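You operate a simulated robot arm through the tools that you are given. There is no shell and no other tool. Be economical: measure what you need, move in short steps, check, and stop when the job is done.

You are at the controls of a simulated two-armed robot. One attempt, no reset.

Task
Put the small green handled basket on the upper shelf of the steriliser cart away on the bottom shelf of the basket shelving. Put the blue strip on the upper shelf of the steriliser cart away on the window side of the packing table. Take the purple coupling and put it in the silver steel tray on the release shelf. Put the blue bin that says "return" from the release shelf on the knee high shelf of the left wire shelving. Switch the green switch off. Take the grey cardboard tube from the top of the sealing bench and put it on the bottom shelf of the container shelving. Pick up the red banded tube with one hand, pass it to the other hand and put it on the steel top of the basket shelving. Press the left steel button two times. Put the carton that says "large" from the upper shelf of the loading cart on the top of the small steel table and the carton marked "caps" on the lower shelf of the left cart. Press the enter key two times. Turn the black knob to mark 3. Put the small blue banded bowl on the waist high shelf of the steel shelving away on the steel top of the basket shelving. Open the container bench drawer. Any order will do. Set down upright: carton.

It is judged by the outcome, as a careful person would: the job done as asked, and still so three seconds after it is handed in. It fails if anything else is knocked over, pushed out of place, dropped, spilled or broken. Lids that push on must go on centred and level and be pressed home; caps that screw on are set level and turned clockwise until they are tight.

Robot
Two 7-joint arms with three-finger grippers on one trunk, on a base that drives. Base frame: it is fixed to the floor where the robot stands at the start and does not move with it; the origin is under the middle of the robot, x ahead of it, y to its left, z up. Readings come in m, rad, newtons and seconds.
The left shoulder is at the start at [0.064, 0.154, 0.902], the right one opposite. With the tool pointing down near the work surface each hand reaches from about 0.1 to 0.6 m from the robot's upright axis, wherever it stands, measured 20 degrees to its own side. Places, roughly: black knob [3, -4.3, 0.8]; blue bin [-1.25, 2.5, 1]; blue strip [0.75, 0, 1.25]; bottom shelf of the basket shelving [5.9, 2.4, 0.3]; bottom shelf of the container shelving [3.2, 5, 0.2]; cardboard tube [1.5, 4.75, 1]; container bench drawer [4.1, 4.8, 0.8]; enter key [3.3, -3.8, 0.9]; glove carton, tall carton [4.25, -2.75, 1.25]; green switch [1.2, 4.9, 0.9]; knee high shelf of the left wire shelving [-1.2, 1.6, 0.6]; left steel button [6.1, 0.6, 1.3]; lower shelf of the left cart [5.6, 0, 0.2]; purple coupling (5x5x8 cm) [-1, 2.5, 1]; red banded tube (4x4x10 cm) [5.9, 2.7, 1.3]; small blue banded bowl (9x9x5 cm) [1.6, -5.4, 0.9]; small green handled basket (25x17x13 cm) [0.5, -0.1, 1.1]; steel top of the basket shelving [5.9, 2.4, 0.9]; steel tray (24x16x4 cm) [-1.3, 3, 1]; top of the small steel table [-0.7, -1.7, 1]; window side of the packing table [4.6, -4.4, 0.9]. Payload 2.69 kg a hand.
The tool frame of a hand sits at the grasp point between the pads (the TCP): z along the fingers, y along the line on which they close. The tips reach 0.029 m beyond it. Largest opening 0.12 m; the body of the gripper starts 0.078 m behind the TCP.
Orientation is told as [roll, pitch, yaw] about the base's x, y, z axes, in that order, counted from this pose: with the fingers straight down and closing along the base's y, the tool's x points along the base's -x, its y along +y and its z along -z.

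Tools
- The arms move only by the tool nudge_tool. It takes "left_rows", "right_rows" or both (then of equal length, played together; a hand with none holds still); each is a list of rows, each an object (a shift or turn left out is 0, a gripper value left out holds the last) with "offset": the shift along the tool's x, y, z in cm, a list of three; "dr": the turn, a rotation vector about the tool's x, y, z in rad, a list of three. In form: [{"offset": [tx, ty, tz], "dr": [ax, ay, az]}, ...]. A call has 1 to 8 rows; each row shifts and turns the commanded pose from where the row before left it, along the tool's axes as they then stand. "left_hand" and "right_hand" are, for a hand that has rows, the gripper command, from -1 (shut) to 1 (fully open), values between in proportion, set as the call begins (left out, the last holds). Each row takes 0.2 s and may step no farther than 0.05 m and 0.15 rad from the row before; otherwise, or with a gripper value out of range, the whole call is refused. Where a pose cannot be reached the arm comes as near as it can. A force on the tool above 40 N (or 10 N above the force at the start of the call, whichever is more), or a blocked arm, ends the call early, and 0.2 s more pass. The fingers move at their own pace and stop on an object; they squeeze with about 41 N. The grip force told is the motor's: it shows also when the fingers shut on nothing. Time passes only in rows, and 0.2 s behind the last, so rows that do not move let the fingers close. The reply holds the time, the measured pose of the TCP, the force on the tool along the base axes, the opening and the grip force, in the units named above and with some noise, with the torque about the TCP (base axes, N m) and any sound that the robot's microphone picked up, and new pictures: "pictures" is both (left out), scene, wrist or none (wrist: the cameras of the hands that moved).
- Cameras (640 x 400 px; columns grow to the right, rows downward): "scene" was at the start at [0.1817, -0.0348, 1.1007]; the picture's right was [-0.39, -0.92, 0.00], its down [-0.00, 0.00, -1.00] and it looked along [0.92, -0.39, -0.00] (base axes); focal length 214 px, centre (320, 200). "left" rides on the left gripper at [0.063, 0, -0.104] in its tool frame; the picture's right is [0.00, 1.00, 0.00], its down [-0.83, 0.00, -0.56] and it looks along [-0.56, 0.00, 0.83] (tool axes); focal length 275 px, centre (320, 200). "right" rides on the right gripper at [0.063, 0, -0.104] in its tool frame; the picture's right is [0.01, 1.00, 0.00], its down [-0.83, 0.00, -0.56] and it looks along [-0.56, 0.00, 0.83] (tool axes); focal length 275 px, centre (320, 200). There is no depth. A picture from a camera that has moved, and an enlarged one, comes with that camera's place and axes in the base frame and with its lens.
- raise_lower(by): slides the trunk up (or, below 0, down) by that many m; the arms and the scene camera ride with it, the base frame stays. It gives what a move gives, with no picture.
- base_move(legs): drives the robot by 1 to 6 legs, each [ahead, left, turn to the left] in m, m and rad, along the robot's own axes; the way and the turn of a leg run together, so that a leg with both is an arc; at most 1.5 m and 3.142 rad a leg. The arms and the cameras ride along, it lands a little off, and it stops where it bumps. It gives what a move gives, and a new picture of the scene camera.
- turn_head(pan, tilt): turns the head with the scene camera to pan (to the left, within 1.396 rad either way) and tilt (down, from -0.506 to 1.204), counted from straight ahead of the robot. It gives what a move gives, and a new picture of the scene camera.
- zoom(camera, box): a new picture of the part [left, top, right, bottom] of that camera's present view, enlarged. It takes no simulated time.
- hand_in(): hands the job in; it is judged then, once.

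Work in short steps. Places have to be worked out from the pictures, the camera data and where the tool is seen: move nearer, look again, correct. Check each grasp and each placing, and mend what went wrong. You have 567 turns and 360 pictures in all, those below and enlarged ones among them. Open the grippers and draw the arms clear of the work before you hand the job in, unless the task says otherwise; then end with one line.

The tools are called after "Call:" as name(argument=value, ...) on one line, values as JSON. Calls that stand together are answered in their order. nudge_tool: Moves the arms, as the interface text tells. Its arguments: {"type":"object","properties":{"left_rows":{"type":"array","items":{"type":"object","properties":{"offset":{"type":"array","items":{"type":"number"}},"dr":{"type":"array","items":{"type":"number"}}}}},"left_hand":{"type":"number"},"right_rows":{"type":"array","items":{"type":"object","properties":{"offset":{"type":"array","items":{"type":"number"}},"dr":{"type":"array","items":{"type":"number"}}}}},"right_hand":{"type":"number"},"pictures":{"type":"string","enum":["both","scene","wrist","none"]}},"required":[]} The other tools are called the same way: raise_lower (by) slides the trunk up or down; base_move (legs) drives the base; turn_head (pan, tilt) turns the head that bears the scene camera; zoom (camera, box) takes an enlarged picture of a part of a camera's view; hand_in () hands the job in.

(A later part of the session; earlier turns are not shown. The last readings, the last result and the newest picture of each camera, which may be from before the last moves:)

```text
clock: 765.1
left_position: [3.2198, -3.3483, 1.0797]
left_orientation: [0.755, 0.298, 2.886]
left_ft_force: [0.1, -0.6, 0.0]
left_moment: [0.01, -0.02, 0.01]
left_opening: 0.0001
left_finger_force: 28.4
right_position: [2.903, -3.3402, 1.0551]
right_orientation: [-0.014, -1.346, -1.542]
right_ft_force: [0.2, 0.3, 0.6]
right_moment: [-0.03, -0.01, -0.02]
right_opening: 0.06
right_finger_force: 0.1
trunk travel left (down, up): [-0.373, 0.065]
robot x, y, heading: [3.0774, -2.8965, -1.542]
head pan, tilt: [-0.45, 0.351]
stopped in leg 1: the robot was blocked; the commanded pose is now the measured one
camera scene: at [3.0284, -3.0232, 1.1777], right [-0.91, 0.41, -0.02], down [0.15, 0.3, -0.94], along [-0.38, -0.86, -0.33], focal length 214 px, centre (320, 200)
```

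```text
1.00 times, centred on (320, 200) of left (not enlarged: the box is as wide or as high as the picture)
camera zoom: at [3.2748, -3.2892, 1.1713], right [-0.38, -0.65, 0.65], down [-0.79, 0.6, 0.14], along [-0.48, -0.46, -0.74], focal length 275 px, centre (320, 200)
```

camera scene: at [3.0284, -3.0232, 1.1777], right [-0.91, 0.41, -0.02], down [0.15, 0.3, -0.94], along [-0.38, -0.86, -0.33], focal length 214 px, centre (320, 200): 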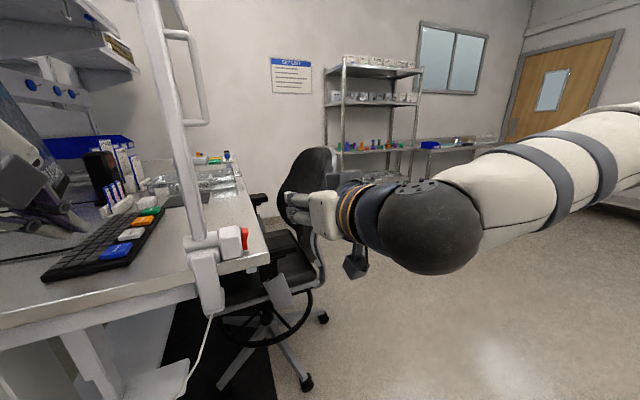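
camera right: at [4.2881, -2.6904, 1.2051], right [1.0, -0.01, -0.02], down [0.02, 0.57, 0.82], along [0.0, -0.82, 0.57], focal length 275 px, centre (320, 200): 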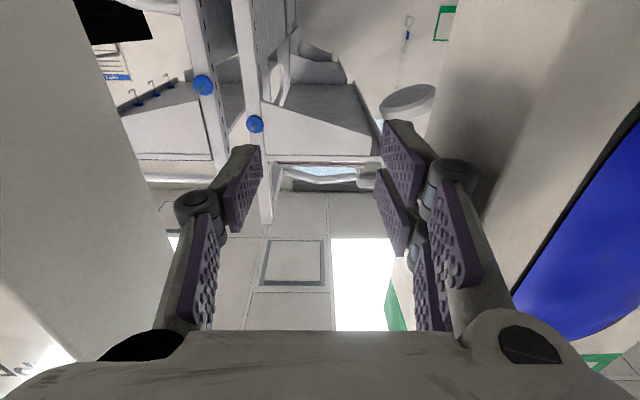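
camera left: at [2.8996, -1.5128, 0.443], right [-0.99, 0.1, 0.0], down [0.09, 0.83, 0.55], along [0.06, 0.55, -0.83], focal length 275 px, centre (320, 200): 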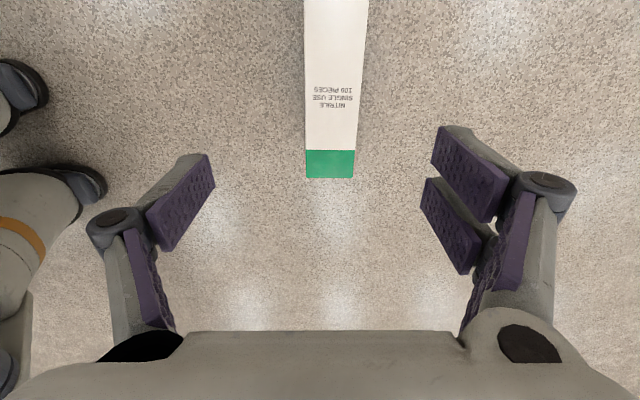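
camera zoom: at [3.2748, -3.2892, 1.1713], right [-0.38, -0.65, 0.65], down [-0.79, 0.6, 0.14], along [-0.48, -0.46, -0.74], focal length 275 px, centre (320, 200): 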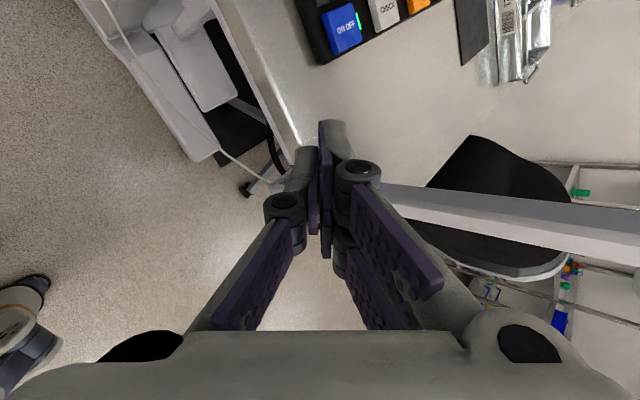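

The left elbow was touching the loading cart. I move the base 11 cm west (away from it) and straighten the left hand.

Call:
base_move(legs=[[0, -0.11, -0.028]])

Call:
nudge_tool(left_rows=[{"dr": [0, -0.036, -0.107]}, {"dr": [0, -0.036, -0.107]}, {"dr": [0, -0.036, -0.107]}], pictures="none")

Call:
raise_lower(by=-0.06)

```text
clock: 766.2
left_position: [3.2008, -3.3554, 1.0775]
left_orientation: [0.755, 0.27, 2.906]
left_ft_force: [0.5, -0.3, -0.7]
left_moment: [-0.04, 0.0, 0.03]
left_opening: 0.0
left_finger_force: 28.5
right_position: [2.8745, -3.3443, 1.0543]
right_orientation: [-0.053, -1.338, -1.502]
right_ft_force: [0.2, -1.0, -0.3]
right_moment: [-0.05, -0.02, -0.04]
right_opening: 0.0603
right_finger_force: 0.1
trunk travel left (down, up): [-0.373, 0.065]
robot x, y, heading: [3.0388, -2.8932, -1.542]
head pan, tilt: [-0.45, 0.351]
stopped in leg 1: the robot was blocked; the commanded pose is now the measured one
camera scene: at [3.0014, -3.0275, 1.1772], right [-0.91, 0.41, -0.01], down [0.14, 0.3, -0.94], along [-0.38, -0.86, -0.33], focal length 214 px, centre (320, 200)
```

scene: 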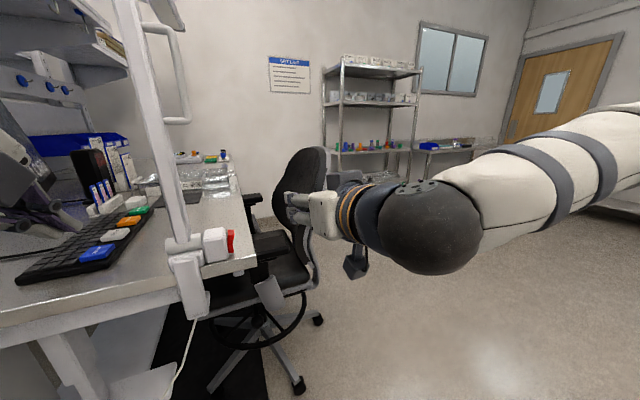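

```text
clock: 767.2
left_position: [3.1815, -3.3523, 1.088]
left_orientation: [0.796, -0.011, 3.048]
left_ft_force: [-0.3, -0.1, 0.7]
left_moment: [-0.01, -0.03, -0.02]
left_opening: 0.0002
left_finger_force: 28.6
right_position: [2.8623, -3.3454, 1.0537]
right_orientation: [-0.01, -1.34, -1.546]
right_ft_force: [-0.2, -0.4, -0.2]
right_moment: [0.02, 0.0, 0.0]
right_opening: 0.0601
right_finger_force: 0.1
trunk travel left (down, up): [-0.373, 0.065]
robot x, y, heading: [3.0371, -2.8913, -1.539]
head pan, tilt: [-0.45, 0.351]
stopped in row 3 (left hand): the arm was blocked; the commanded pose is now the measured one
```

```text
clock: 768.2
left_position: [3.1795, -3.3261, 1.0492]
left_orientation: [0.841, -0.005, 3.057]
left_ft_force: [-0.7, -0.4, 0.0]
left_moment: [0.02, -0.01, -0.02]
left_opening: 0.0001
left_finger_force: 28.4
right_position: [2.8614, -3.3411, 0.9557]
right_orientation: [0.011, -1.255, -1.557]
right_ft_force: [0.3, -0.7, 0.4]
right_moment: [0.04, -0.02, 0.02]
right_opening: 0.0601
right_finger_force: 0.0
trunk travel left (down, up): [-0.313, 0.125]
robot x, y, heading: [3.0398, -2.8925, -1.537]
head pan, tilt: [-0.45, 0.351]
```

Still blocked; I look left to find the contact.

Call:
turn_head(pan=0.5, tilt=0.3)

```text
clock: 769.4
left_position: [3.1807, -3.3264, 1.0488]
left_orientation: [0.837, -0.004, 3.058]
left_ft_force: [-0.4, 0.8, 0.3]
left_moment: [-0.04, 0.02, 0.01]
left_opening: 0.0003
left_finger_force: 28.6
right_position: [2.8619, -3.3402, 0.9562]
right_orientation: [0.007, -1.254, -1.556]
right_ft_force: [-0.2, -0.4, -0.7]
right_moment: [-0.02, -0.01, 0.01]
right_opening: 0.06
right_finger_force: 0.1
trunk travel left (down, up): [-0.313, 0.125]
robot x, y, heading: [3.0397, -2.8897, -1.536]
head pan, tilt: [0.499, 0.3]
camera scene: at [3.0694, -3.0227, 1.1197], right [-0.86, -0.51, 0.0], down [-0.13, 0.22, -0.97], along [0.49, -0.83, -0.25], focal length 214 px, centre (320, 200)
```

scene: 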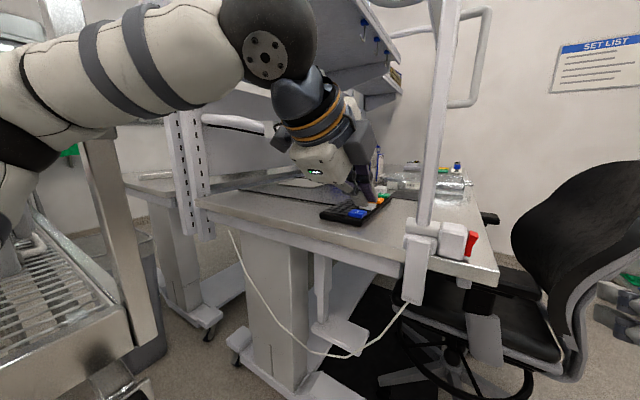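

The left elbow sits inside the cart's end frame. I back up 12 cm north, then move west 0.3 m to free it.

Call:
base_move(legs=[[-0.12, 0, 0], [0, -0.3, 0]])

```text
clock: 773.1
left_position: [2.8955, -3.2598, 1.0164]
left_orientation: [0.774, -0.031, 3.051]
left_ft_force: [0.1, -0.2, -0.5]
left_moment: [0.0, -0.04, -0.01]
left_opening: 0.0
left_finger_force: 28.4
right_position: [2.5738, -3.2654, 0.9413]
right_orientation: [-0.044, -1.215, -1.516]
right_ft_force: [-0.3, -0.1, 0.2]
right_moment: [0.0, 0.02, 0.01]
right_opening: 0.0601
right_finger_force: 0.0
trunk travel left (down, up): [-0.313, 0.125]
robot x, y, heading: [2.7411, -2.7865, -1.543]
head pan, tilt: [0.499, 0.3]
camera scene: at [2.7874, -2.9556, 1.1132], right [-0.87, -0.5, 0.0], down [-0.15, 0.26, -0.96], along [0.48, -0.83, -0.3], focal length 214 px, centre (320, 200)
```

scene: 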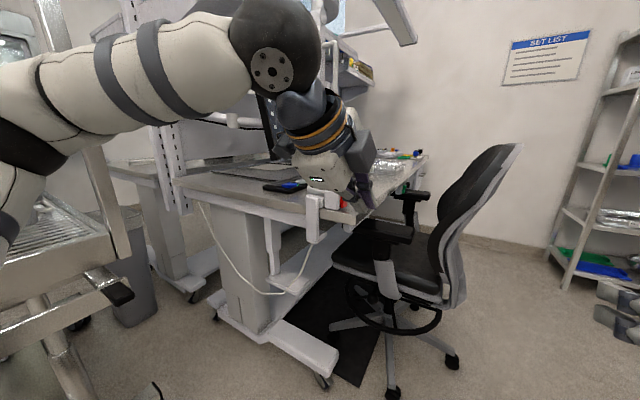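

Freed. I back north, extend the left arm forward in free space (so the elbow doesn't stick out), then go east and south again.

Call:
base_move(legs=[[-0.3, 0, -0.027]])

Call:
nudge_tool(left_rows=[{"offset": [0, 3.4, 3.4]}, {"offset": [0, 3.4, 3.4]}, {"offset": [0, 3.4, 3.4]}, {"offset": [0, 3.4, 3.4]}, {"offset": [0, 3.4, 3.4]}], pictures="none")

```text
clock: 775.1
left_position: [2.8808, -2.9654, 1.0173]
left_orientation: [0.773, -0.03, 3.026]
left_ft_force: [-0.5, 0.3, 0.1]
left_moment: [-0.02, -0.01, -0.03]
left_opening: 0.0
left_finger_force: 28.5
right_position: [2.5577, -2.962, 0.9414]
right_orientation: [-0.048, -1.217, -1.539]
right_ft_force: [0.1, -0.4, 0.2]
right_moment: [-0.04, 0.0, 0.0]
right_opening: 0.06
right_finger_force: 0.2
trunk travel left (down, up): [-0.313, 0.125]
robot x, y, heading: [2.7363, -2.4863, -1.57]
head pan, tilt: [0.499, 0.3]
camera scene: at [2.7793, -2.6574, 1.1132], right [-0.88, -0.48, 0.0], down [-0.14, 0.26, -0.96], along [0.46, -0.84, -0.3], focal length 214 px, centre (320, 200)
```

scene: 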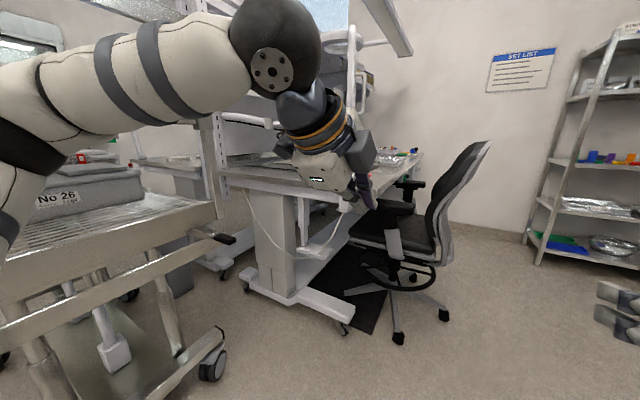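

```text
clock: 776.3
left_position: [2.8494, -3.2051, 1.0099]
left_orientation: [0.767, -0.028, 3.021]
left_ft_force: [-0.6, 0.9, -0.6]
left_moment: [0.02, -0.06, 0.04]
left_opening: 0.0
left_finger_force: 28.6
right_position: [2.5564, -2.9626, 0.9417]
right_orientation: [-0.043, -1.215, -1.542]
right_ft_force: [0.1, 0.8, 0.1]
right_moment: [0.06, 0.02, -0.02]
right_opening: 0.0598
right_finger_force: 0.1
trunk travel left (down, up): [-0.313, 0.125]
robot x, y, heading: [2.7381, -2.4877, -1.57]
head pan, tilt: [0.499, 0.3]
```

The cart's push handle and the lamp pole block that side. New plan: from the west, north of the chair, with the right arm reaching diagonally. I retract the left arm and move there, facing +x.

Call:
nudge_tool(left_rows=[{"offset": [0, -3.4, -3.4]}, {"offset": [0, -3.4, -3.4]}, {"offset": [0, -3.4, -3.4]}, {"offset": [0, -3.4, -3.4]}, {"offset": [0, -3.4, -3.4]}], pictures="none")

Call:
base_move(legs=[[0, -0.4, 0], [0, 0, 1.571], [0, -0.82, 0], [0.2, 0, 0]])

```text
clock: 777.5
left_position: [2.8782, -2.9636, 1.0188]
left_orientation: [0.776, -0.03, 3.026]
left_ft_force: [-0.7, -0.3, 0.5]
left_moment: [0.01, -0.01, 0.02]
left_opening: 0.0003
left_finger_force: 28.3
right_position: [2.5593, -2.9612, 0.9418]
right_orientation: [-0.047, -1.217, -1.539]
right_ft_force: [-0.7, -0.9, 0.4]
right_moment: [0.0, -0.01, 0.0]
right_opening: 0.0599
right_finger_force: 0.0
trunk travel left (down, up): [-0.313, 0.125]
robot x, y, heading: [2.7387, -2.4847, -1.571]
head pan, tilt: [0.499, 0.3]
```

```text
clock: 792.5
left_position: [3.0083, -3.1651, 1.0173]
left_orientation: [0.773, -0.029, -1.691]
left_ft_force: [0.4, -0.4, -0.1]
left_moment: [0.0, 0.04, 0.03]
left_opening: 0.0
left_finger_force: 28.6
right_position: [3.0041, -3.4864, 0.9408]
right_orientation: [-0.048, -1.215, 0.027]
right_ft_force: [-0.4, 0.9, 0.3]
right_moment: [0.0, -0.01, -0.03]
right_opening: 0.0606
right_finger_force: 0.7
trunk travel left (down, up): [-0.313, 0.125]
robot x, y, heading: [2.5333, -3.3063, -0.002]
head pan, tilt: [0.499, 0.3]
camera scene: at [2.701, -3.2613, 1.1131], right [0.48, -0.88, 0.0], down [-0.26, -0.14, -0.96], along [0.84, 0.45, -0.3], focal length 214 px, centre (320, 200)
```

scene: 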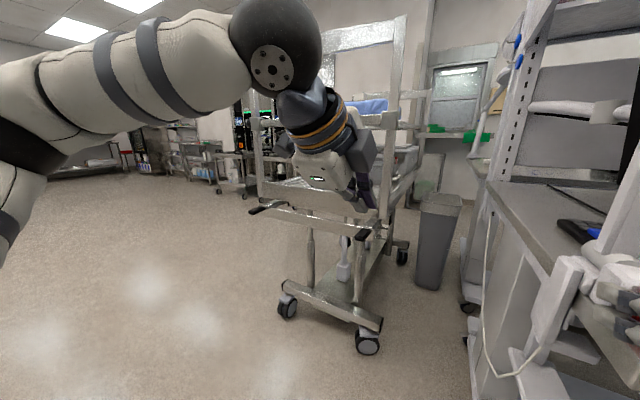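

The right hand is very near the lamp clamp; I pull it back 12 cm at once, and turn the head right.

Call:
nudge_tool(right_rows=[{"offset": [0, 0, -4]}, {"offset": [0, 0, -4]}, {"offset": [-2, 0, -3]}, {"offset": [-4, 0, 0]}], right_hand=-1, pictures="none")

Call:
turn_head(pan=-0.35, tilt=0.4)

```text
clock: 792.9
left_position: [3.0132, -3.1639, 1.0158]
left_orientation: [0.769, -0.031, -1.688]
left_ft_force: [0.3, -0.7, -0.8]
left_moment: [-0.02, 0.02, 0.04]
left_opening: 0.0002
left_finger_force: 28.5
right_position: [3.0006, -3.4839, 0.9461]
right_orientation: [-0.044, -1.182, 0.017]
right_ft_force: [31.0, 4.8, -17.5]
right_moment: [0.11, -0.42, 0.15]
right_opening: 0.054
right_finger_force: 45.0
right hand out of reach, approached as far as the arm can: row 1
trunk travel left (down, up): [-0.313, 0.125]
robot x, y, heading: [2.532, -3.3066, 0.004]
head pan, tilt: [0.499, 0.3]
stopped in row 1 (right hand): the force on the tool passed its limit at 69 N (the readings are from after the stop); the commanded pose is now the measured one
```

```text
clock: 794.0
left_position: [3.0136, -3.1634, 1.014]
left_orientation: [0.768, -0.032, -1.69]
left_ft_force: [0.4, -0.9, 0.7]
left_moment: [0.02, -0.01, 0.03]
left_opening: 0.0
left_finger_force: 28.5
right_position: [3.0004, -3.4823, 0.9472]
right_orientation: [-0.045, -1.181, 0.017]
right_ft_force: [42.0, 8.9, -30.0]
right_moment: [0.88, 0.33, -0.39]
right_opening: 0.0539
right_finger_force: 45.0
trunk travel left (down, up): [-0.313, 0.125]
robot x, y, heading: [2.5277, -3.305, -0.0]
head pan, tilt: [-0.351, 0.4]
camera scene: at [2.7122, -3.3371, 1.1027], right [-0.35, -0.94, 0.0], down [-0.37, 0.13, -0.92], along [0.86, -0.32, -0.39], focal length 214 px, centre (320, 200)
```

scene: 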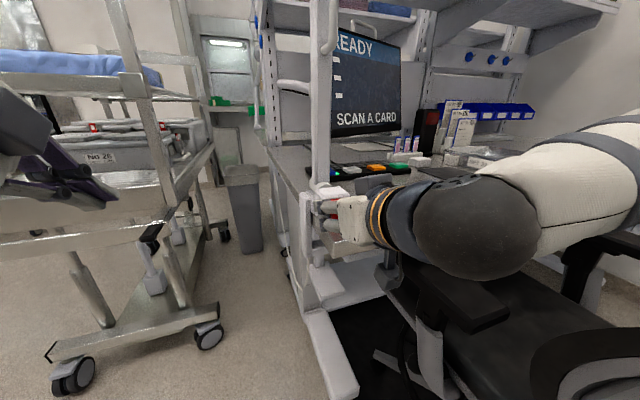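

The fingers were straddling the clamp and closed on it. I open at once and then retract.

Call:
nudge_tool(right_rows=[{}, {}], right_hand=0.6, pictures="none")

Call:
nudge_tool(right_rows=[{"offset": [0, 0, -3]}, {"offset": [0, 0, -4]}, {"offset": [0, 0, -4]}], pictures="none")

```text
clock: 794.6
left_position: [3.0074, -3.1642, 1.0169]
left_orientation: [0.774, -0.032, -1.689]
left_ft_force: [-0.5, -0.1, 0.5]
left_moment: [-0.01, 0.02, 0.02]
left_opening: 0.0
left_finger_force: 28.1
right_position: [2.9952, -3.4831, 0.9502]
right_orientation: [-0.047, -1.193, 0.022]
right_ft_force: [-0.1, 0.7, 0.0]
right_moment: [-0.01, 0.0, 0.01]
right_opening: 0.0961
right_finger_force: 0.1
trunk travel left (down, up): [-0.313, 0.125]
robot x, y, heading: [2.5316, -3.3052, -0.007]
head pan, tilt: [-0.351, 0.4]
```

```text
clock: 795.5
left_position: [3.0073, -3.1639, 1.0177]
left_orientation: [0.775, -0.031, -1.688]
left_ft_force: [-0.1, -0.1, -0.4]
left_moment: [-0.01, -0.02, 0.02]
left_opening: 0.0
left_finger_force: 28.2
right_position: [2.9335, -3.4655, 1.0248]
right_orientation: [-0.048, -1.187, 0.02]
right_ft_force: [0.5, 0.1, -0.2]
right_moment: [-0.01, 0.0, 0.0]
right_opening: 0.0962
right_finger_force: 0.1
right hand out of reach, approached as far as the arm can: row 1, 2, 3
trunk travel left (down, up): [-0.313, 0.125]
robot x, y, heading: [2.5282, -3.305, -0.002]
head pan, tilt: [-0.351, 0.4]
```

Freed and clear. I close the right hand, pitch it down more and yaw it right, then swing it south of the pole.

Call:
nudge_tool(right_rows=[{"dr": [0, 0.14, 0]}, {"dr": [0, 0.14, 0]}, {"dr": [0.098, 0, 0.078]}, {"dr": [0.098, 0, 0.078]}, {"dr": [0.098, 0, 0.078]}, {"dr": [0.098, 0, 0.078]}], right_hand=-1, pictures="none")

Call:
nudge_tool(right_rows=[{"offset": [-1.42, -4.17, 1.78]}, {"offset": [-1.42, -4.17, 1.78]}, {"offset": [-1.42, -4.17, 1.78]}, {"offset": [-1.42, -4.17, 1.78]}, {"offset": [-1.42, -4.17, 1.78]}, {"offset": [-1.42, -4.17, 1.78]}], pictures="wrist")

```text
clock: 796.9
left_position: [3.0078, -3.165, 1.0182]
left_orientation: [0.773, -0.031, -1.69]
left_ft_force: [0.0, -0.7, 0.5]
left_moment: [0.04, 0.02, -0.04]
left_opening: 0.0
left_finger_force: 28.1
right_position: [2.9327, -3.4834, 1.0229]
right_orientation: [-0.01, -0.915, -0.515]
right_ft_force: [-0.3, -0.5, -0.3]
right_moment: [0.01, 0.01, 0.03]
right_opening: 0.0
right_finger_force: 29.0
right hand out of reach, approached as far as the arm can: row 6
trunk travel left (down, up): [-0.313, 0.125]
robot x, y, heading: [2.5294, -3.3044, -0.003]
head pan, tilt: [-0.351, 0.4]
```

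```text
clock: 798.1
left_position: [3.0099, -3.1575, 1.0168]
left_orientation: [0.774, -0.036, -1.684]
left_ft_force: [-0.7, -1.1, 0.2]
left_moment: [-0.01, 0.0, 0.0]
left_opening: 0.0002
left_finger_force: 28.4
right_position: [2.9511, -3.6652, 1.064]
right_orientation: [-0.357, -0.981, -0.111]
right_ft_force: [-0.3, -0.2, -0.3]
right_moment: [-0.03, 0.01, -0.04]
right_opening: 0.0
right_finger_force: 28.2
trunk travel left (down, up): [-0.313, 0.125]
robot x, y, heading: [2.5344, -3.3058, 0.002]
head pan, tilt: [-0.351, 0.4]
stopped in row 6 (right hand): the arm was blocked; the commanded pose is now the measured one
camera right: at [2.8382, -3.614, 1.0652], right [0.39, 0.9, -0.2], down [0.05, 0.19, 0.98], along [0.92, -0.39, 0.03], focal length 275 px, centre (320, 200)
```

right: 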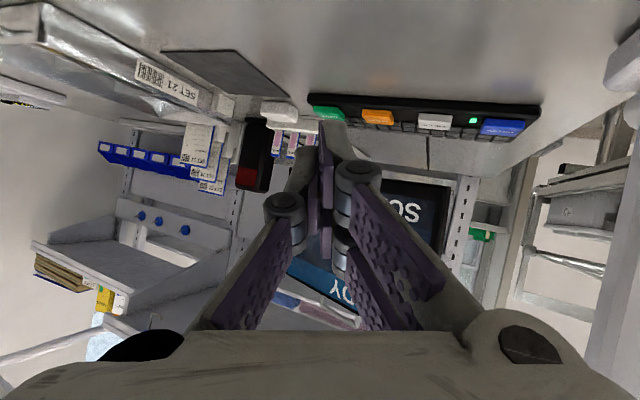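

Keyboard ahead; ENTER (green) at ≈[3.286, −3.822]. The right elbow met something, so I go forward now rather than south.

Call:
nudge_tool(right_rows=[{"offset": [-1.38, 0.5, 4.2]}, {"offset": [-1.38, 0.12, 4.2]}, {"offset": [-1.38, 0.12, 4.2]}, {"offset": [-1.38, 0.12, 4.2]}, {"offset": [-1.38, 0.12, 4.2]}], pictures="wrist")

```text
clock: 799.4
left_position: [3.0097, -3.1631, 1.0177]
left_orientation: [0.773, -0.033, -1.685]
left_ft_force: [-1.3, -0.2, -0.2]
left_moment: [-0.03, 0.02, 0.0]
left_opening: 0.0
left_finger_force: 28.4
right_position: [3.1448, -3.763, 1.003]
right_orientation: [-0.323, -0.978, -0.148]
right_ft_force: [0.1, -0.1, -0.2]
right_moment: [0.0, -0.01, 0.01]
right_opening: 0.0
right_finger_force: 28.5
trunk travel left (down, up): [-0.313, 0.125]
robot x, y, heading: [2.5349, -3.307, -0.005]
head pan, tilt: [-0.351, 0.4]
camera right: at [3.0331, -3.712, 1.0062], right [0.4, 0.9, -0.18], down [0.05, 0.17, 0.98], along [0.92, -0.4, 0.02], focal length 275 px, centre (320, 200)
```

right: 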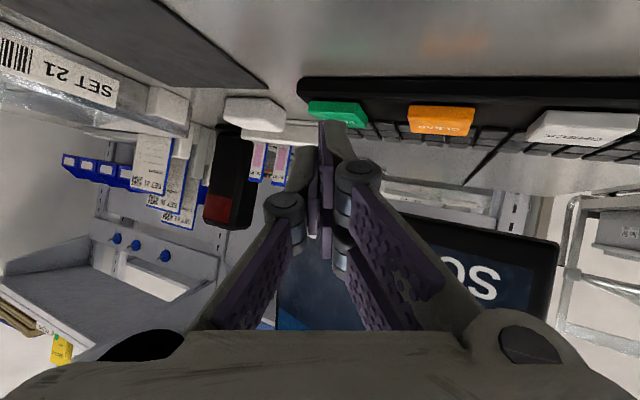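

ENTER ≈[3.295, −3.823]. Advance so the tip is just above it.

Call:
nudge_tool(right_rows=[{"offset": [-1.35, 0.55, 4.6]}, {"offset": [-1.35, 0.55, 4.6]}, {"offset": [-1.2, 0.5, 4.2]}], pictures="wrist")

```text
clock: 800.1
left_position: [3.0071, -3.1617, 1.0193]
left_orientation: [0.775, -0.031, -1.686]
left_ft_force: [-0.2, -0.1, 1.6]
left_moment: [0.0, -0.01, 0.01]
left_opening: 0.0001
left_finger_force: 28.8
right_position: [3.2555, -3.8097, 0.9661]
right_orientation: [-0.321, -0.983, -0.143]
right_ft_force: [1.1, 2.5, 5.9]
right_moment: [0.12, -0.14, 0.05]
right_opening: 0.0
right_finger_force: 28.5
right hand out of reach, approached as far as the arm can: row 3
trunk travel left (down, up): [-0.313, 0.125]
robot x, y, heading: [2.5258, -3.3092, -0.003]
head pan, tilt: [-0.351, 0.4]
heard: click
camera right: at [3.1429, -3.759, 0.9684], right [0.39, 0.9, -0.18], down [0.05, 0.18, 0.98], along [0.92, -0.4, 0.03], focal length 275 px, centre (320, 200)
```

right: 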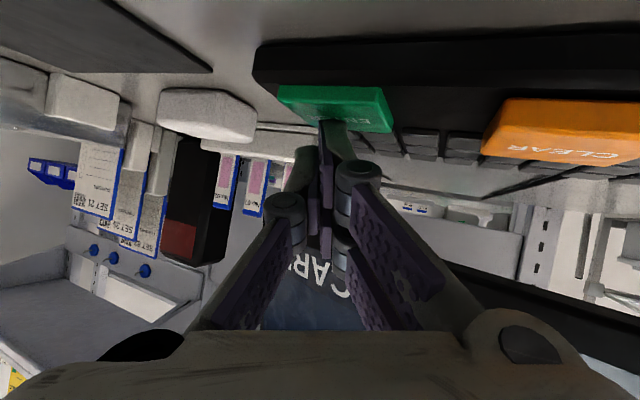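

A click – ENTER pressed once. I lift 1.5 cm and press once more.

Call:
nudge_tool(right_rows=[{"offset": [-0.8, -0.15, -0.5]}, {"offset": [-0.8, -0.15, -0.5]}, {}], pictures="none")

Call:
nudge_tool(right_rows=[{"offset": [0.5, 0.1, 0.33]}, {"offset": [0.5, 0.1, 0.33]}, {"offset": [0.5, 0.1, 0.33]}], pictures="none")

```text
clock: 801.0
left_position: [3.0088, -3.1634, 1.0171]
left_orientation: [0.772, -0.031, -1.686]
left_ft_force: [0.6, 0.6, -0.4]
left_moment: [-0.04, 0.01, 0.0]
left_opening: 0.0
left_finger_force: 28.5
right_position: [3.2486, -3.8192, 0.9809]
right_orientation: [-0.323, -0.979, -0.149]
right_ft_force: [0.3, 0.3, -0.1]
right_moment: [-0.04, -0.03, 0.02]
right_opening: 0.0001
right_finger_force: 28.6
right hand out of reach, approached as far as the arm can: row 2
trunk travel left (down, up): [-0.313, 0.125]
robot x, y, heading: [2.532, -3.3046, -0.002]
head pan, tilt: [-0.351, 0.4]
```

```text
clock: 801.8
left_position: [3.0083, -3.1612, 1.0187]
left_orientation: [0.776, -0.03, -1.688]
left_ft_force: [0.1, -0.4, 0.5]
left_moment: [0.03, -0.04, 0.0]
left_opening: 0.0
left_finger_force: 28.0
right_position: [3.2483, -3.8168, 0.965]
right_orientation: [-0.322, -0.985, -0.147]
right_ft_force: [1.9, -2.1, 10.4]
right_moment: [-0.04, -0.13, -0.01]
right_opening: 0.0
right_finger_force: 28.2
trunk travel left (down, up): [-0.313, 0.125]
robot x, y, heading: [2.5314, -3.3085, 0.006]
head pan, tilt: [-0.351, 0.4]
heard: click
```

Second click heard – ENTER pressed twice. I lift off and withdraw along the same path.

Call:
nudge_tool(right_rows=[{"offset": [-1.2, -0.2, -0.8]}, {"offset": [-1, -0.2, -1.5]}, {"offset": [0.8, -0.2, -4]}, {"offset": [0.8, -0.2, -4]}, {"offset": [0.8, -0.2, -4]}, {"offset": [0.8, -0.2, -4]}, {"offset": [0.8, -0.2, -4]}, {"offset": [0.8, -0.2, -4]}], pictures="none")

Call:
raise_lower(by=0.12)

Call:
base_move(legs=[[-0.75, 0.1, 0], [0, -1.4, 0], [0.3, 0, 0]])

```text
clock: 803.5
left_position: [3.0088, -3.1628, 1.0181]
left_orientation: [0.775, -0.032, -1.688]
left_ft_force: [-0.2, 0.0, -0.3]
left_moment: [0.03, -0.02, 0.0]
left_opening: 0.0
left_finger_force: 28.7
right_position: [3.0336, -3.7155, 1.0829]
right_orientation: [-0.322, -0.978, -0.148]
right_ft_force: [-0.6, -0.9, 0.0]
right_moment: [0.01, -0.02, -0.03]
right_opening: 0.0002
right_finger_force: 28.1
trunk travel left (down, up): [-0.313, 0.125]
robot x, y, heading: [2.5294, -3.3082, -0.001]
head pan, tilt: [-0.351, 0.4]
```

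```text
clock: 805.0
left_position: [3.0107, -3.1629, 1.1367]
left_orientation: [0.772, -0.03, -1.682]
left_ft_force: [0.0, -0.8, 0.6]
left_moment: [0.03, -0.01, 0.0]
left_opening: 0.0
left_finger_force: 28.3
right_position: [3.0361, -3.7183, 1.2011]
right_orientation: [-0.324, -0.977, -0.148]
right_ft_force: [0.4, -0.3, -0.4]
right_moment: [-0.01, 0.01, -0.01]
right_opening: 0.0001
right_finger_force: 27.9
trunk travel left (down, up): [-0.433, 0.005]
robot x, y, heading: [2.5292, -3.3063, 0.0]
head pan, tilt: [-0.351, 0.4]
```

```text
clock: 818.3
left_position: [2.2583, -4.3822, 1.1384]
left_orientation: [0.774, -0.033, -1.678]
left_ft_force: [-0.5, -0.6, -0.9]
left_moment: [-0.03, -0.04, 0.02]
left_opening: 0.0001
left_finger_force: 28.7
right_position: [2.2898, -4.9353, 1.2044]
right_orientation: [-0.333, -0.98, -0.128]
right_ft_force: [0.7, -0.5, -0.2]
right_moment: [-0.03, -0.02, 0.02]
right_opening: 0.0001
right_finger_force: 28.5
trunk travel left (down, up): [-0.433, 0.005]
robot x, y, heading: [1.7832, -4.5329, 0.008]
head pan, tilt: [-0.351, 0.4]
stopped in leg 2: the robot was blocked; the commanded pose is now the measured one
camera scene: at [1.8768, -4.5594, 1.2409], right [-0.34, -0.94, 0.0], down [-0.37, 0.13, -0.92], along [0.87, -0.31, -0.39], focal length 214 px, centre (320, 200)
```

scene: 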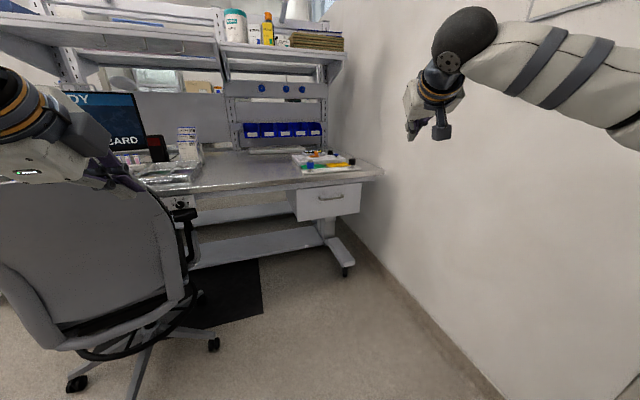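

Blocked on the right side (arm near the shelving), so I'll edge away. The knob panel is under the table edge; I zoom.

Call:
zoom(camera="scene", box=[150, 180, 215, 225])

```text
8.89 times, centred on (182, 202) of scene
camera zoom: at [1.8768, -4.5594, 1.2409], right [-0.34, -0.94, 0.0], down [-0.37, 0.13, -0.92], along [0.87, -0.31, -0.39], focal length 1906 px, centre (1542, 178)
```

zoom: 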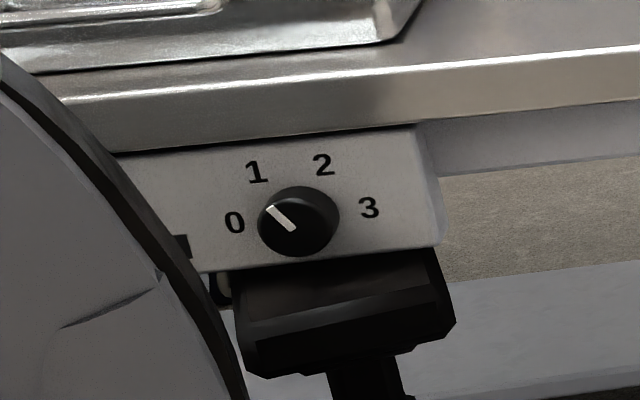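

The knob points near 1 now; marks 0–3 run clockwise. I move to [2.42, −4.5] south-west of the chair and look at it.

Call:
base_move(legs=[[0.0, 0.05, 0], [0.63, 0, 0]])

Call:
turn_head(pan=0.4, tilt=0.55)

```text
clock: 822.5
left_position: [2.8872, -4.3286, 1.1382]
left_orientation: [0.775, -0.031, -1.674]
left_ft_force: [0.5, -0.2, -0.1]
left_moment: [0.01, 0.0, 0.03]
left_opening: 0.0002
left_finger_force: 28.5
right_position: [2.9199, -4.8811, 1.2032]
right_orientation: [-0.326, -0.979, -0.132]
right_ft_force: [0.6, 0.5, -0.6]
right_moment: [0.01, 0.0, -0.02]
right_opening: 0.0
right_finger_force: 28.2
trunk travel left (down, up): [-0.433, 0.005]
robot x, y, heading: [2.4128, -4.4736, 0.008]
head pan, tilt: [-0.351, 0.4]
camera scene: at [2.5075, -4.5063, 1.2408], right [-0.33, -0.94, 0.0], down [-0.37, 0.13, -0.92], along [0.87, -0.31, -0.39], focal length 214 px, centre (320, 200)
```

scene: 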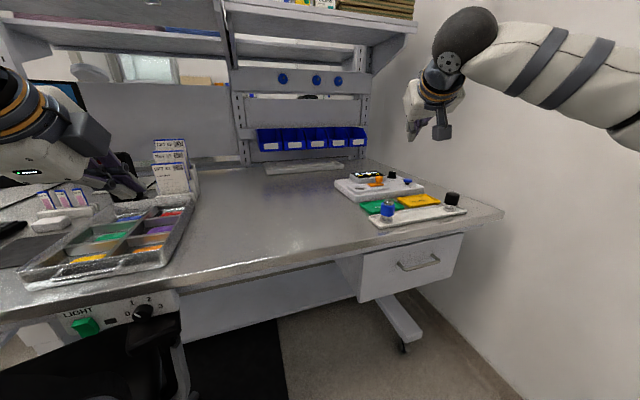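

```text
clock: 823.6
left_position: [2.8878, -4.3279, 1.1383]
left_orientation: [0.774, -0.033, -1.676]
left_ft_force: [-0.3, -0.5, 0.0]
left_moment: [-0.01, 0.0, 0.01]
left_opening: 0.0001
left_finger_force: 28.5
right_position: [2.9195, -4.8808, 1.2025]
right_orientation: [-0.325, -0.979, -0.133]
right_ft_force: [0.6, 0.4, 0.5]
right_moment: [0.0, -0.01, 0.03]
right_opening: 0.0
right_finger_force: 28.2
trunk travel left (down, up): [-0.433, 0.005]
robot x, y, heading: [2.409, -4.4798, 0.01]
head pan, tilt: [0.4, 0.55]
camera scene: at [2.5022, -4.4397, 1.2271], right [0.4, -0.92, 0.0], down [-0.48, -0.21, -0.85], along [0.78, 0.34, -0.52], focal length 214 px, centre (320, 200)
```

scene: 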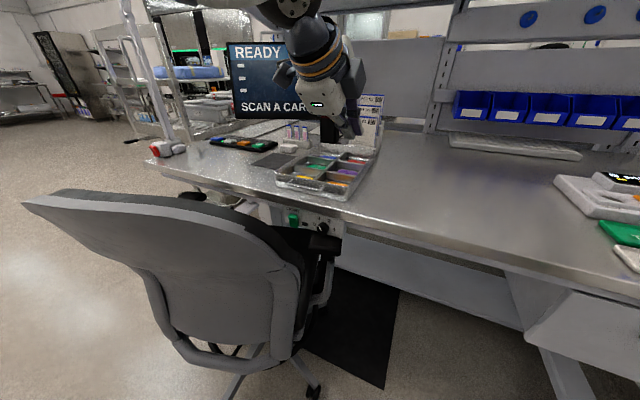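

Knob front ≈[2.946, −4.256, 0.836]. I'll grasp it with the right hand coming slightly from above/south, and turn it about its own axis (+2.1 rad). First reorient the right hand and move the left hand back.

Call:
nudge_tool(right_rows=[{"offset": [0, 0, -4], "dr": [-0.115, -0.028, -0.072]}, {"offset": [0, 0, -4], "dr": [-0.115, -0.028, -0.072]}, {"offset": [0, 0, -4], "dr": [-0.115, -0.028, -0.072]}, {"dr": [-0.115, -0.028, -0.072]}, {"dr": [-0.115, -0.028, -0.072]}, {"dr": [0, -0.14, 0]}, {"dr": [0, 0, -0.15]}, {"dr": [0, 0, -0.15]}], left_rows=[{"offset": [0, -3.2, -3.4]}, {"offset": [0, -3.2, -3.4]}, {"offset": [0, -3.2, -3.4]}, {}, {}, {}, {}, {}], right_hand=0.35, pictures="none")

Call:
nudge_tool(right_rows=[{"dr": [0, 0, -0.15]}, {"dr": [0, 0, -0.15]}, {"dr": [0, 0, -0.15]}, {"dr": [0, 0, -0.15]}, {"dr": [0, 0, -0.15]}], pictures="wrist")

```text
clock: 825.4
left_position: [2.749, -4.3129, 1.1446]
left_orientation: [0.774, -0.031, -1.675]
left_ft_force: [0.2, -0.4, 0.8]
left_moment: [0.03, -0.02, 0.01]
left_opening: 0.0
left_finger_force: 28.6
right_position: [2.7984, -4.7851, 1.2322]
right_orientation: [-0.844, -0.952, 1.132]
right_ft_force: [-0.5, 0.3, -1.2]
right_moment: [0.01, -0.02, 0.03]
right_opening: 0.0811
right_finger_force: 0.0
right hand out of reach, approached as far as the arm can: row 5, 7, 8
trunk travel left (down, up): [-0.433, 0.005]
robot x, y, heading: [2.4127, -4.4749, 0.012]
head pan, tilt: [0.4, 0.55]
```

```text
clock: 826.6
left_position: [2.7489, -4.3129, 1.1444]
left_orientation: [0.776, -0.033, -1.676]
left_ft_force: [-0.3, -0.3, -0.4]
left_moment: [-0.01, -0.02, 0.0]
left_opening: 0.0001
left_finger_force: 28.1
right_position: [2.7793, -4.6552, 1.1638]
right_orientation: [-1.151, -0.297, 1.641]
right_ft_force: [0.8, 0.6, -0.7]
right_moment: [0.03, 0.03, 0.0]
right_opening: 0.081
right_finger_force: 0.1
right hand out of reach, approached as far as the arm can: row 1, 2, 3, 4, 5
trunk travel left (down, up): [-0.433, 0.005]
robot x, y, heading: [2.4154, -4.477, 0.012]
head pan, tilt: [0.4, 0.55]
camera right: at [2.6879, -4.7341, 1.1867], right [-0.43, 0.23, -0.87], down [-0.56, 0.69, 0.46], along [0.71, 0.68, -0.16], focal length 275 px, centre (320, 200)
```

right: 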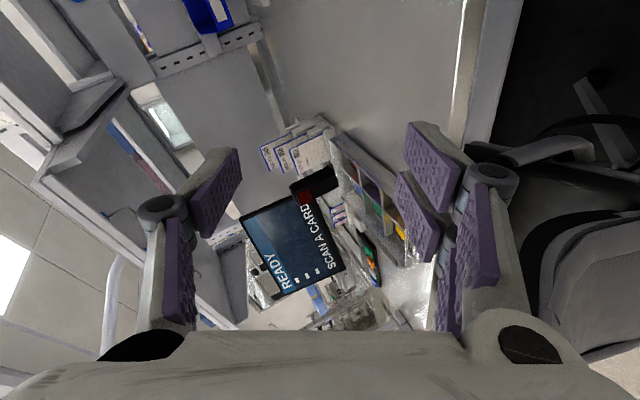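

Orientation is as wanted. I move toward the pre-grasp point 10 cm before the knob.

Call:
nudge_tool(right_rows=[{"offset": [-2.74, 3.06, 2.5]}, {"offset": [-2.74, 3.06, 2.5]}, {"offset": [-2.74, 3.06, 2.5]}, {"offset": [-2.74, 3.06, 2.5]}, {"offset": [-2.74, 3.06, 2.5]}, {"offset": [-2.74, 3.06, 2.5]}, {"offset": [-2.74, 3.06, 2.5]}, {"offset": [-2.74, 3.06, 2.5]}], pictures="none")

Call:
nudge_tool(right_rows=[{"offset": [-2.74, 3.06, 2.5]}, {}], pictures="wrist")

```text
clock: 828.4
left_position: [2.7497, -4.3131, 1.1439]
left_orientation: [0.774, -0.032, -1.676]
left_ft_force: [-0.2, -0.1, 0.5]
left_moment: [0.0, 0.01, 0.0]
left_opening: 0.0
left_finger_force: 28.9
right_position: [2.8078, -4.5271, 1.0409]
right_orientation: [-1.147, -0.299, 1.645]
right_ft_force: [0.2, 0.3, -0.2]
right_moment: [-0.01, 0.0, -0.01]
right_opening: 0.081
right_finger_force: 0.1
right hand out of reach, approached as far as the arm can: row 4, 5, 6, 7, 8
trunk travel left (down, up): [-0.433, 0.005]
robot x, y, heading: [2.4098, -4.4758, 0.014]
head pan, tilt: [0.4, 0.55]
```

```text
clock: 829.0
left_position: [2.7496, -4.3126, 1.1443]
left_orientation: [0.775, -0.029, -1.676]
left_ft_force: [-0.1, -0.5, -0.2]
left_moment: [0.0, 0.02, -0.04]
left_opening: 0.0
left_finger_force: 28.9
right_position: [2.8213, -4.5257, 1.0182]
right_orientation: [-1.148, -0.298, 1.648]
right_ft_force: [-0.2, 0.1, 0.0]
right_moment: [0.0, -0.01, 0.0]
right_opening: 0.0809
right_finger_force: 0.1
right hand out of reach, approached as far as the arm can: row 1
trunk travel left (down, up): [-0.433, 0.005]
robot x, y, heading: [2.4145, -4.4733, 0.01]
head pan, tilt: [0.4, 0.55]
camera right: at [2.7309, -4.6033, 1.0403], right [-0.43, 0.23, -0.87], down [-0.56, 0.69, 0.46], along [0.71, 0.69, -0.16], focal length 275 px, centre (320, 200)
```

right: 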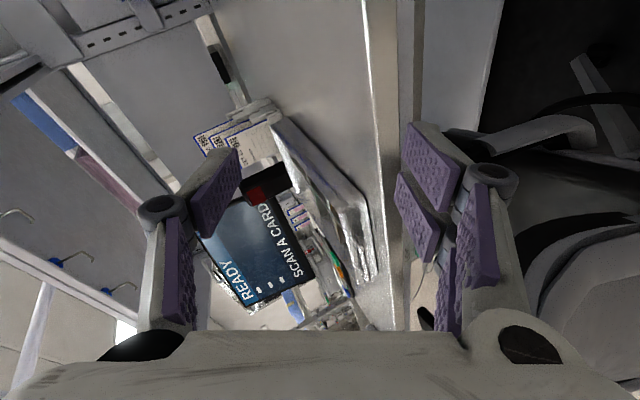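

The right arm can't cross over; the left arm suits (knob is to my left). I withdraw the right hand, set the left hand's direction and move it to the pre-grasp point.

Call:
nudge_tool(left_rows=[{"dr": [-0.13, 0, 0]}, {"dr": [-0.13, 0, 0]}, {"dr": [-0.13, 0, 0]}, {"dr": [0, 0.14, -0.06]}, {}, {}], right_rows=[{"offset": [2.74, -3.06, -2.5]}, {"offset": [2.74, -3.06, -2.5]}, {"offset": [2.74, -3.06, -2.5]}, {"offset": [2.74, -3.06, -2.5]}, {"offset": [2.74, -3.06, -2.5]}, {}], left_hand=0.35, pictures="none")

Call:
nudge_tool(left_rows=[{"offset": [0.36, -3.4, 3.5]}, {"offset": [0.36, -3.4, 3.5]}, {"offset": [0.36, -3.4, 3.5]}, {"offset": [0.36, -3.4, 3.5]}, {"offset": [0.36, -3.4, 3.5]}, {"offset": [0.36, -3.4, 3.5]}], pictures="wrist")

```text
refused: row 4 steps farther than a row can; nothing moved
```

```text
clock: 830.1
left_position: [2.7916, -4.3156, 0.9557]
left_orientation: [0.794, -0.02, -1.689]
left_ft_force: [-8.5, -9.2, 11.7]
left_moment: [1.78, 0.36, 1.51]
left_opening: 0.0
left_finger_force: 28.4
left hand out of reach, approached as far as the arm can: row 3, 4, 5
right_position: [2.8205, -4.5259, 1.0178]
right_orientation: [-1.149, -0.299, 1.647]
right_ft_force: [-0.3, -0.2, -0.1]
right_moment: [0.0, -0.01, 0.01]
right_opening: 0.0811
right_finger_force: 0.1
trunk travel left (down, up): [-0.433, 0.005]
robot x, y, heading: [2.4091, -4.4801, 0.005]
head pan, tilt: [0.4, 0.55]
stopped in row 5 (left hand): the force on the tool passed its limit at 106 N (the readings are from after the stop); the commanded pose is now the measured one
camera left: at [2.7264, -4.2419, 1.0279], right [0.7, -0.07, 0.71], down [-0.49, -0.77, 0.4], along [0.52, -0.63, -0.57], focal length 275 px, centre (320, 200)
```

left: 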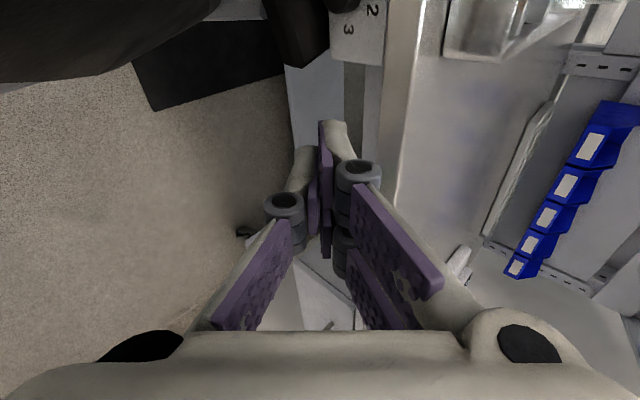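

The left hand bumped (chair). I raise it back at once and withdraw the right hand too.

Call:
nudge_tool(left_rows=[{"offset": [0, 3.4, -3.5]}, {"offset": [0, 3.4, -3.5]}, {"offset": [0, 3, -3]}, {}, {}], right_rows=[{"offset": [2.74, -3.06, -2.5]}, {"offset": [2.74, -3.06, -2.5]}, {"offset": [2.74, -3.06, -2.5]}, {"offset": [2.74, -3.06, -2.5]}, {"offset": [2.74, -3.06, -2.5]}], left_hand=0.35, pictures="scene")

```text
clock: 831.3
left_position: [2.7927, -4.3101, 1.0938]
left_orientation: [0.788, -0.023, -1.684]
left_ft_force: [-0.6, -0.7, -0.6]
left_moment: [0.03, 0.03, -0.01]
left_opening: 0.0811
left_finger_force: 0.0
right_position: [2.8037, -4.6727, 1.1352]
right_orientation: [-1.147, -0.3, 1.645]
right_ft_force: [0.5, 0.4, 0.5]
right_moment: [0.0, -0.01, 0.03]
right_opening: 0.0809
right_finger_force: 0.0
right hand out of reach, approached as far as the arm can: row 1, 2, 5
trunk travel left (down, up): [-0.433, 0.005]
robot x, y, heading: [2.4159, -4.4779, 0.008]
head pan, tilt: [0.4, 0.55]
camera scene: at [2.5028, -4.4397, 1.227], right [0.4, -0.92, 0.0], down [-0.48, -0.21, -0.85], along [0.78, 0.34, -0.52], focal length 214 px, centre (320, 200)
```

scene: 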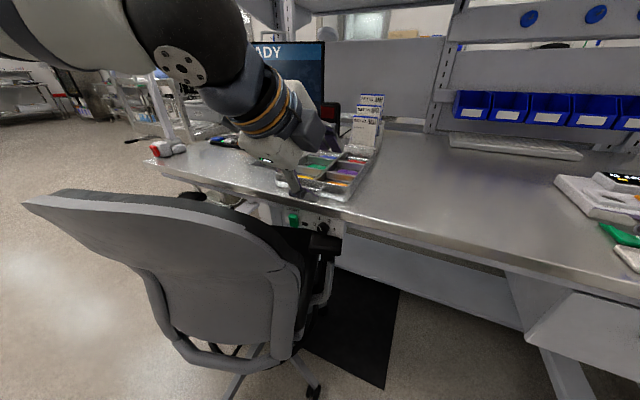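

The chair back's corner (≈[2.75, −4.29, 0.91]) blocks a level approach, so I come from above at 45° with lateral closing: roll the left hand −90°, then go to a point 10 cm above-before the knob.

Call:
nudge_tool(left_rows=[{"dr": [0, 0, -0.15]}, {"dr": [0, 0, -0.15]}, {"dr": [0, 0, -0.15]}, {"dr": [0, 0, -0.15]}, {"dr": [0, 0, -0.15]}, {"dr": [0, 0, -0.15]}, {"dr": [0, 0, -0.15]}, {"dr": [0, 0, -0.15]}], left_hand=0.2, pictures="none")

Call:
nudge_tool(left_rows=[{"dr": [0, 0, -0.15]}, {"dr": [0, 0, -0.15]}, {"dr": [0, 0, -0.07]}, {"offset": [1.4, 1.1, 3.8]}, {"offset": [1.4, 1.1, 3.8]}, {"offset": [1.4, 1.1, 3.8]}], pictures="wrist")

```text
clock: 833.1
left_position: [2.7917, -4.3093, 1.0938]
left_orientation: [0.319, -0.735, -0.598]
left_ft_force: [0.3, -0.4, -0.8]
left_moment: [-0.01, 0.0, -0.01]
left_opening: 0.072
left_finger_force: 0.0
right_position: [2.8049, -4.6721, 1.1363]
right_orientation: [-1.148, -0.298, 1.644]
right_ft_force: [-0.5, 0.3, 0.7]
right_moment: [0.0, 0.0, -0.03]
right_opening: 0.0808
right_finger_force: 0.1
trunk travel left (down, up): [-0.433, 0.005]
robot x, y, heading: [2.4101, -4.4789, 0.013]
head pan, tilt: [0.4, 0.55]
```

```text
clock: 834.5
left_position: [2.847, -4.2836, 0.9822]
left_orientation: [-0.03, -0.788, -0.093]
left_ft_force: [-0.5, 1.3, 0.5]
left_moment: [-0.01, 0.0, -0.05]
left_opening: 0.0721
left_finger_force: 0.2
right_position: [2.804, -4.6724, 1.1357]
right_orientation: [-1.145, -0.299, 1.645]
right_ft_force: [0.1, -0.4, 0.2]
right_moment: [0.02, 0.0, -0.01]
right_opening: 0.0811
right_finger_force: 0.0
trunk travel left (down, up): [-0.433, 0.005]
robot x, y, heading: [2.4101, -4.4788, 0.009]
head pan, tilt: [0.4, 0.55]
camera left: at [2.7298, -4.2693, 1.0103], right [0.12, 0.99, -0.02], down [0.19, -0.01, 0.98], along [0.97, -0.12, -0.19], focal length 275 px, centre (320, 200)
```

left: 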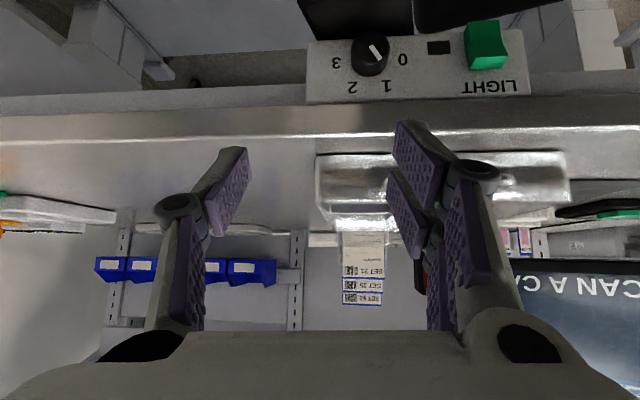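

Knob confirmed at [2.952, −4.254, 0.836]; its pointer is between 0 and 1; 3 lies ≈110° clockwise on. I advance the fingers around it.

Call:
nudge_tool(left_rows=[{"offset": [0.8, 1.5, 3.8]}, {"offset": [0.8, 1.5, 3.8]}, {"offset": [0.8, 1.0, 3.9]}, {"offset": [0.8, 0.4, 3.6]}], pictures="wrist")

```text
clock: 835.5
left_position: [2.9333, -4.2497, 0.8528]
left_orientation: [-0.027, -0.79, -0.089]
left_ft_force: [-17.3, 9.6, 3.8]
left_moment: [0.1, -0.19, 0.88]
left_opening: 0.0853
left_finger_force: 6.9
right_position: [2.8008, -4.6708, 1.1378]
right_orientation: [-1.149, -0.298, 1.648]
right_ft_force: [0.8, 0.6, -0.4]
right_moment: [0.01, 0.01, 0.01]
right_opening: 0.0809
right_finger_force: 0.0
trunk travel left (down, up): [-0.433, 0.005]
robot x, y, heading: [2.4128, -4.4803, 0.01]
head pan, tilt: [0.4, 0.55]
camera left: at [2.8155, -4.2362, 0.8808], right [0.11, 0.99, -0.02], down [0.19, -0.01, 0.98], along [0.97, -0.11, -0.19], focal length 275 px, centre (320, 200)
```

left: 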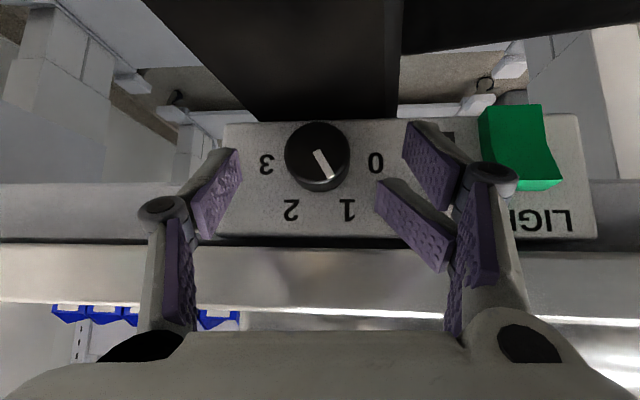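

Clear view: the pointer is on 1; mark 3 is ~116° further clockwise. The fingertips touch the panel slightly; I retreat 5 mm and close on the knob.

Call:
nudge_tool(left_rows=[{"offset": [0, 0.3, -0.5]}, {}], pictures="none")

Call:
nudge_tool(left_rows=[{}, {}, {}], left_hand=-1, pictures="wrist")

```text
clock: 836.1
left_position: [2.9315, -4.2503, 0.8551]
left_orientation: [-0.031, -0.785, -0.092]
left_ft_force: [-11.3, 1.7, -5.7]
left_moment: [-0.15, 0.21, 0.35]
left_opening: 0.0773
left_finger_force: 1.0
right_position: [2.8032, -4.6718, 1.1363]
right_orientation: [-1.147, -0.298, 1.643]
right_ft_force: [-0.3, -0.6, -0.8]
right_moment: [-0.02, 0.0, 0.02]
right_opening: 0.0814
right_finger_force: 0.1
trunk travel left (down, up): [-0.433, 0.005]
robot x, y, heading: [2.4126, -4.4766, 0.011]
head pan, tilt: [0.4, 0.55]
```

```text
clock: 836.9
left_position: [2.9286, -4.2514, 0.8597]
left_orientation: [-0.03, -0.793, -0.097]
left_ft_force: [-30.1, 3.4, 15.1]
left_moment: [0.07, 0.67, -0.08]
left_opening: 0.0337
left_finger_force: 44.7
right_position: [2.7991, -4.6727, 1.1378]
right_orientation: [-1.151, -0.298, 1.646]
right_ft_force: [-0.5, -0.5, -0.2]
right_moment: [-0.02, -0.02, 0.01]
right_opening: 0.0811
right_finger_force: 0.0
trunk travel left (down, up): [-0.433, 0.005]
robot x, y, heading: [2.412, -4.4798, 0.008]
head pan, tilt: [0.4, 0.55]
camera left: at [2.8116, -4.2359, 0.8875], right [0.12, 0.99, -0.02], down [0.19, 0.0, 0.98], along [0.98, -0.12, -0.19], focal length 275 px, centre (320, 200)
```

left: 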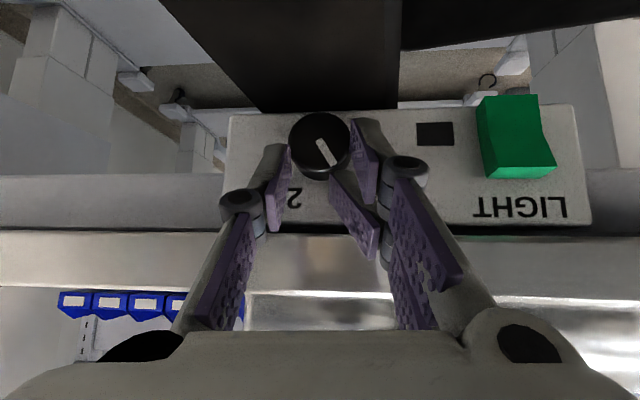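

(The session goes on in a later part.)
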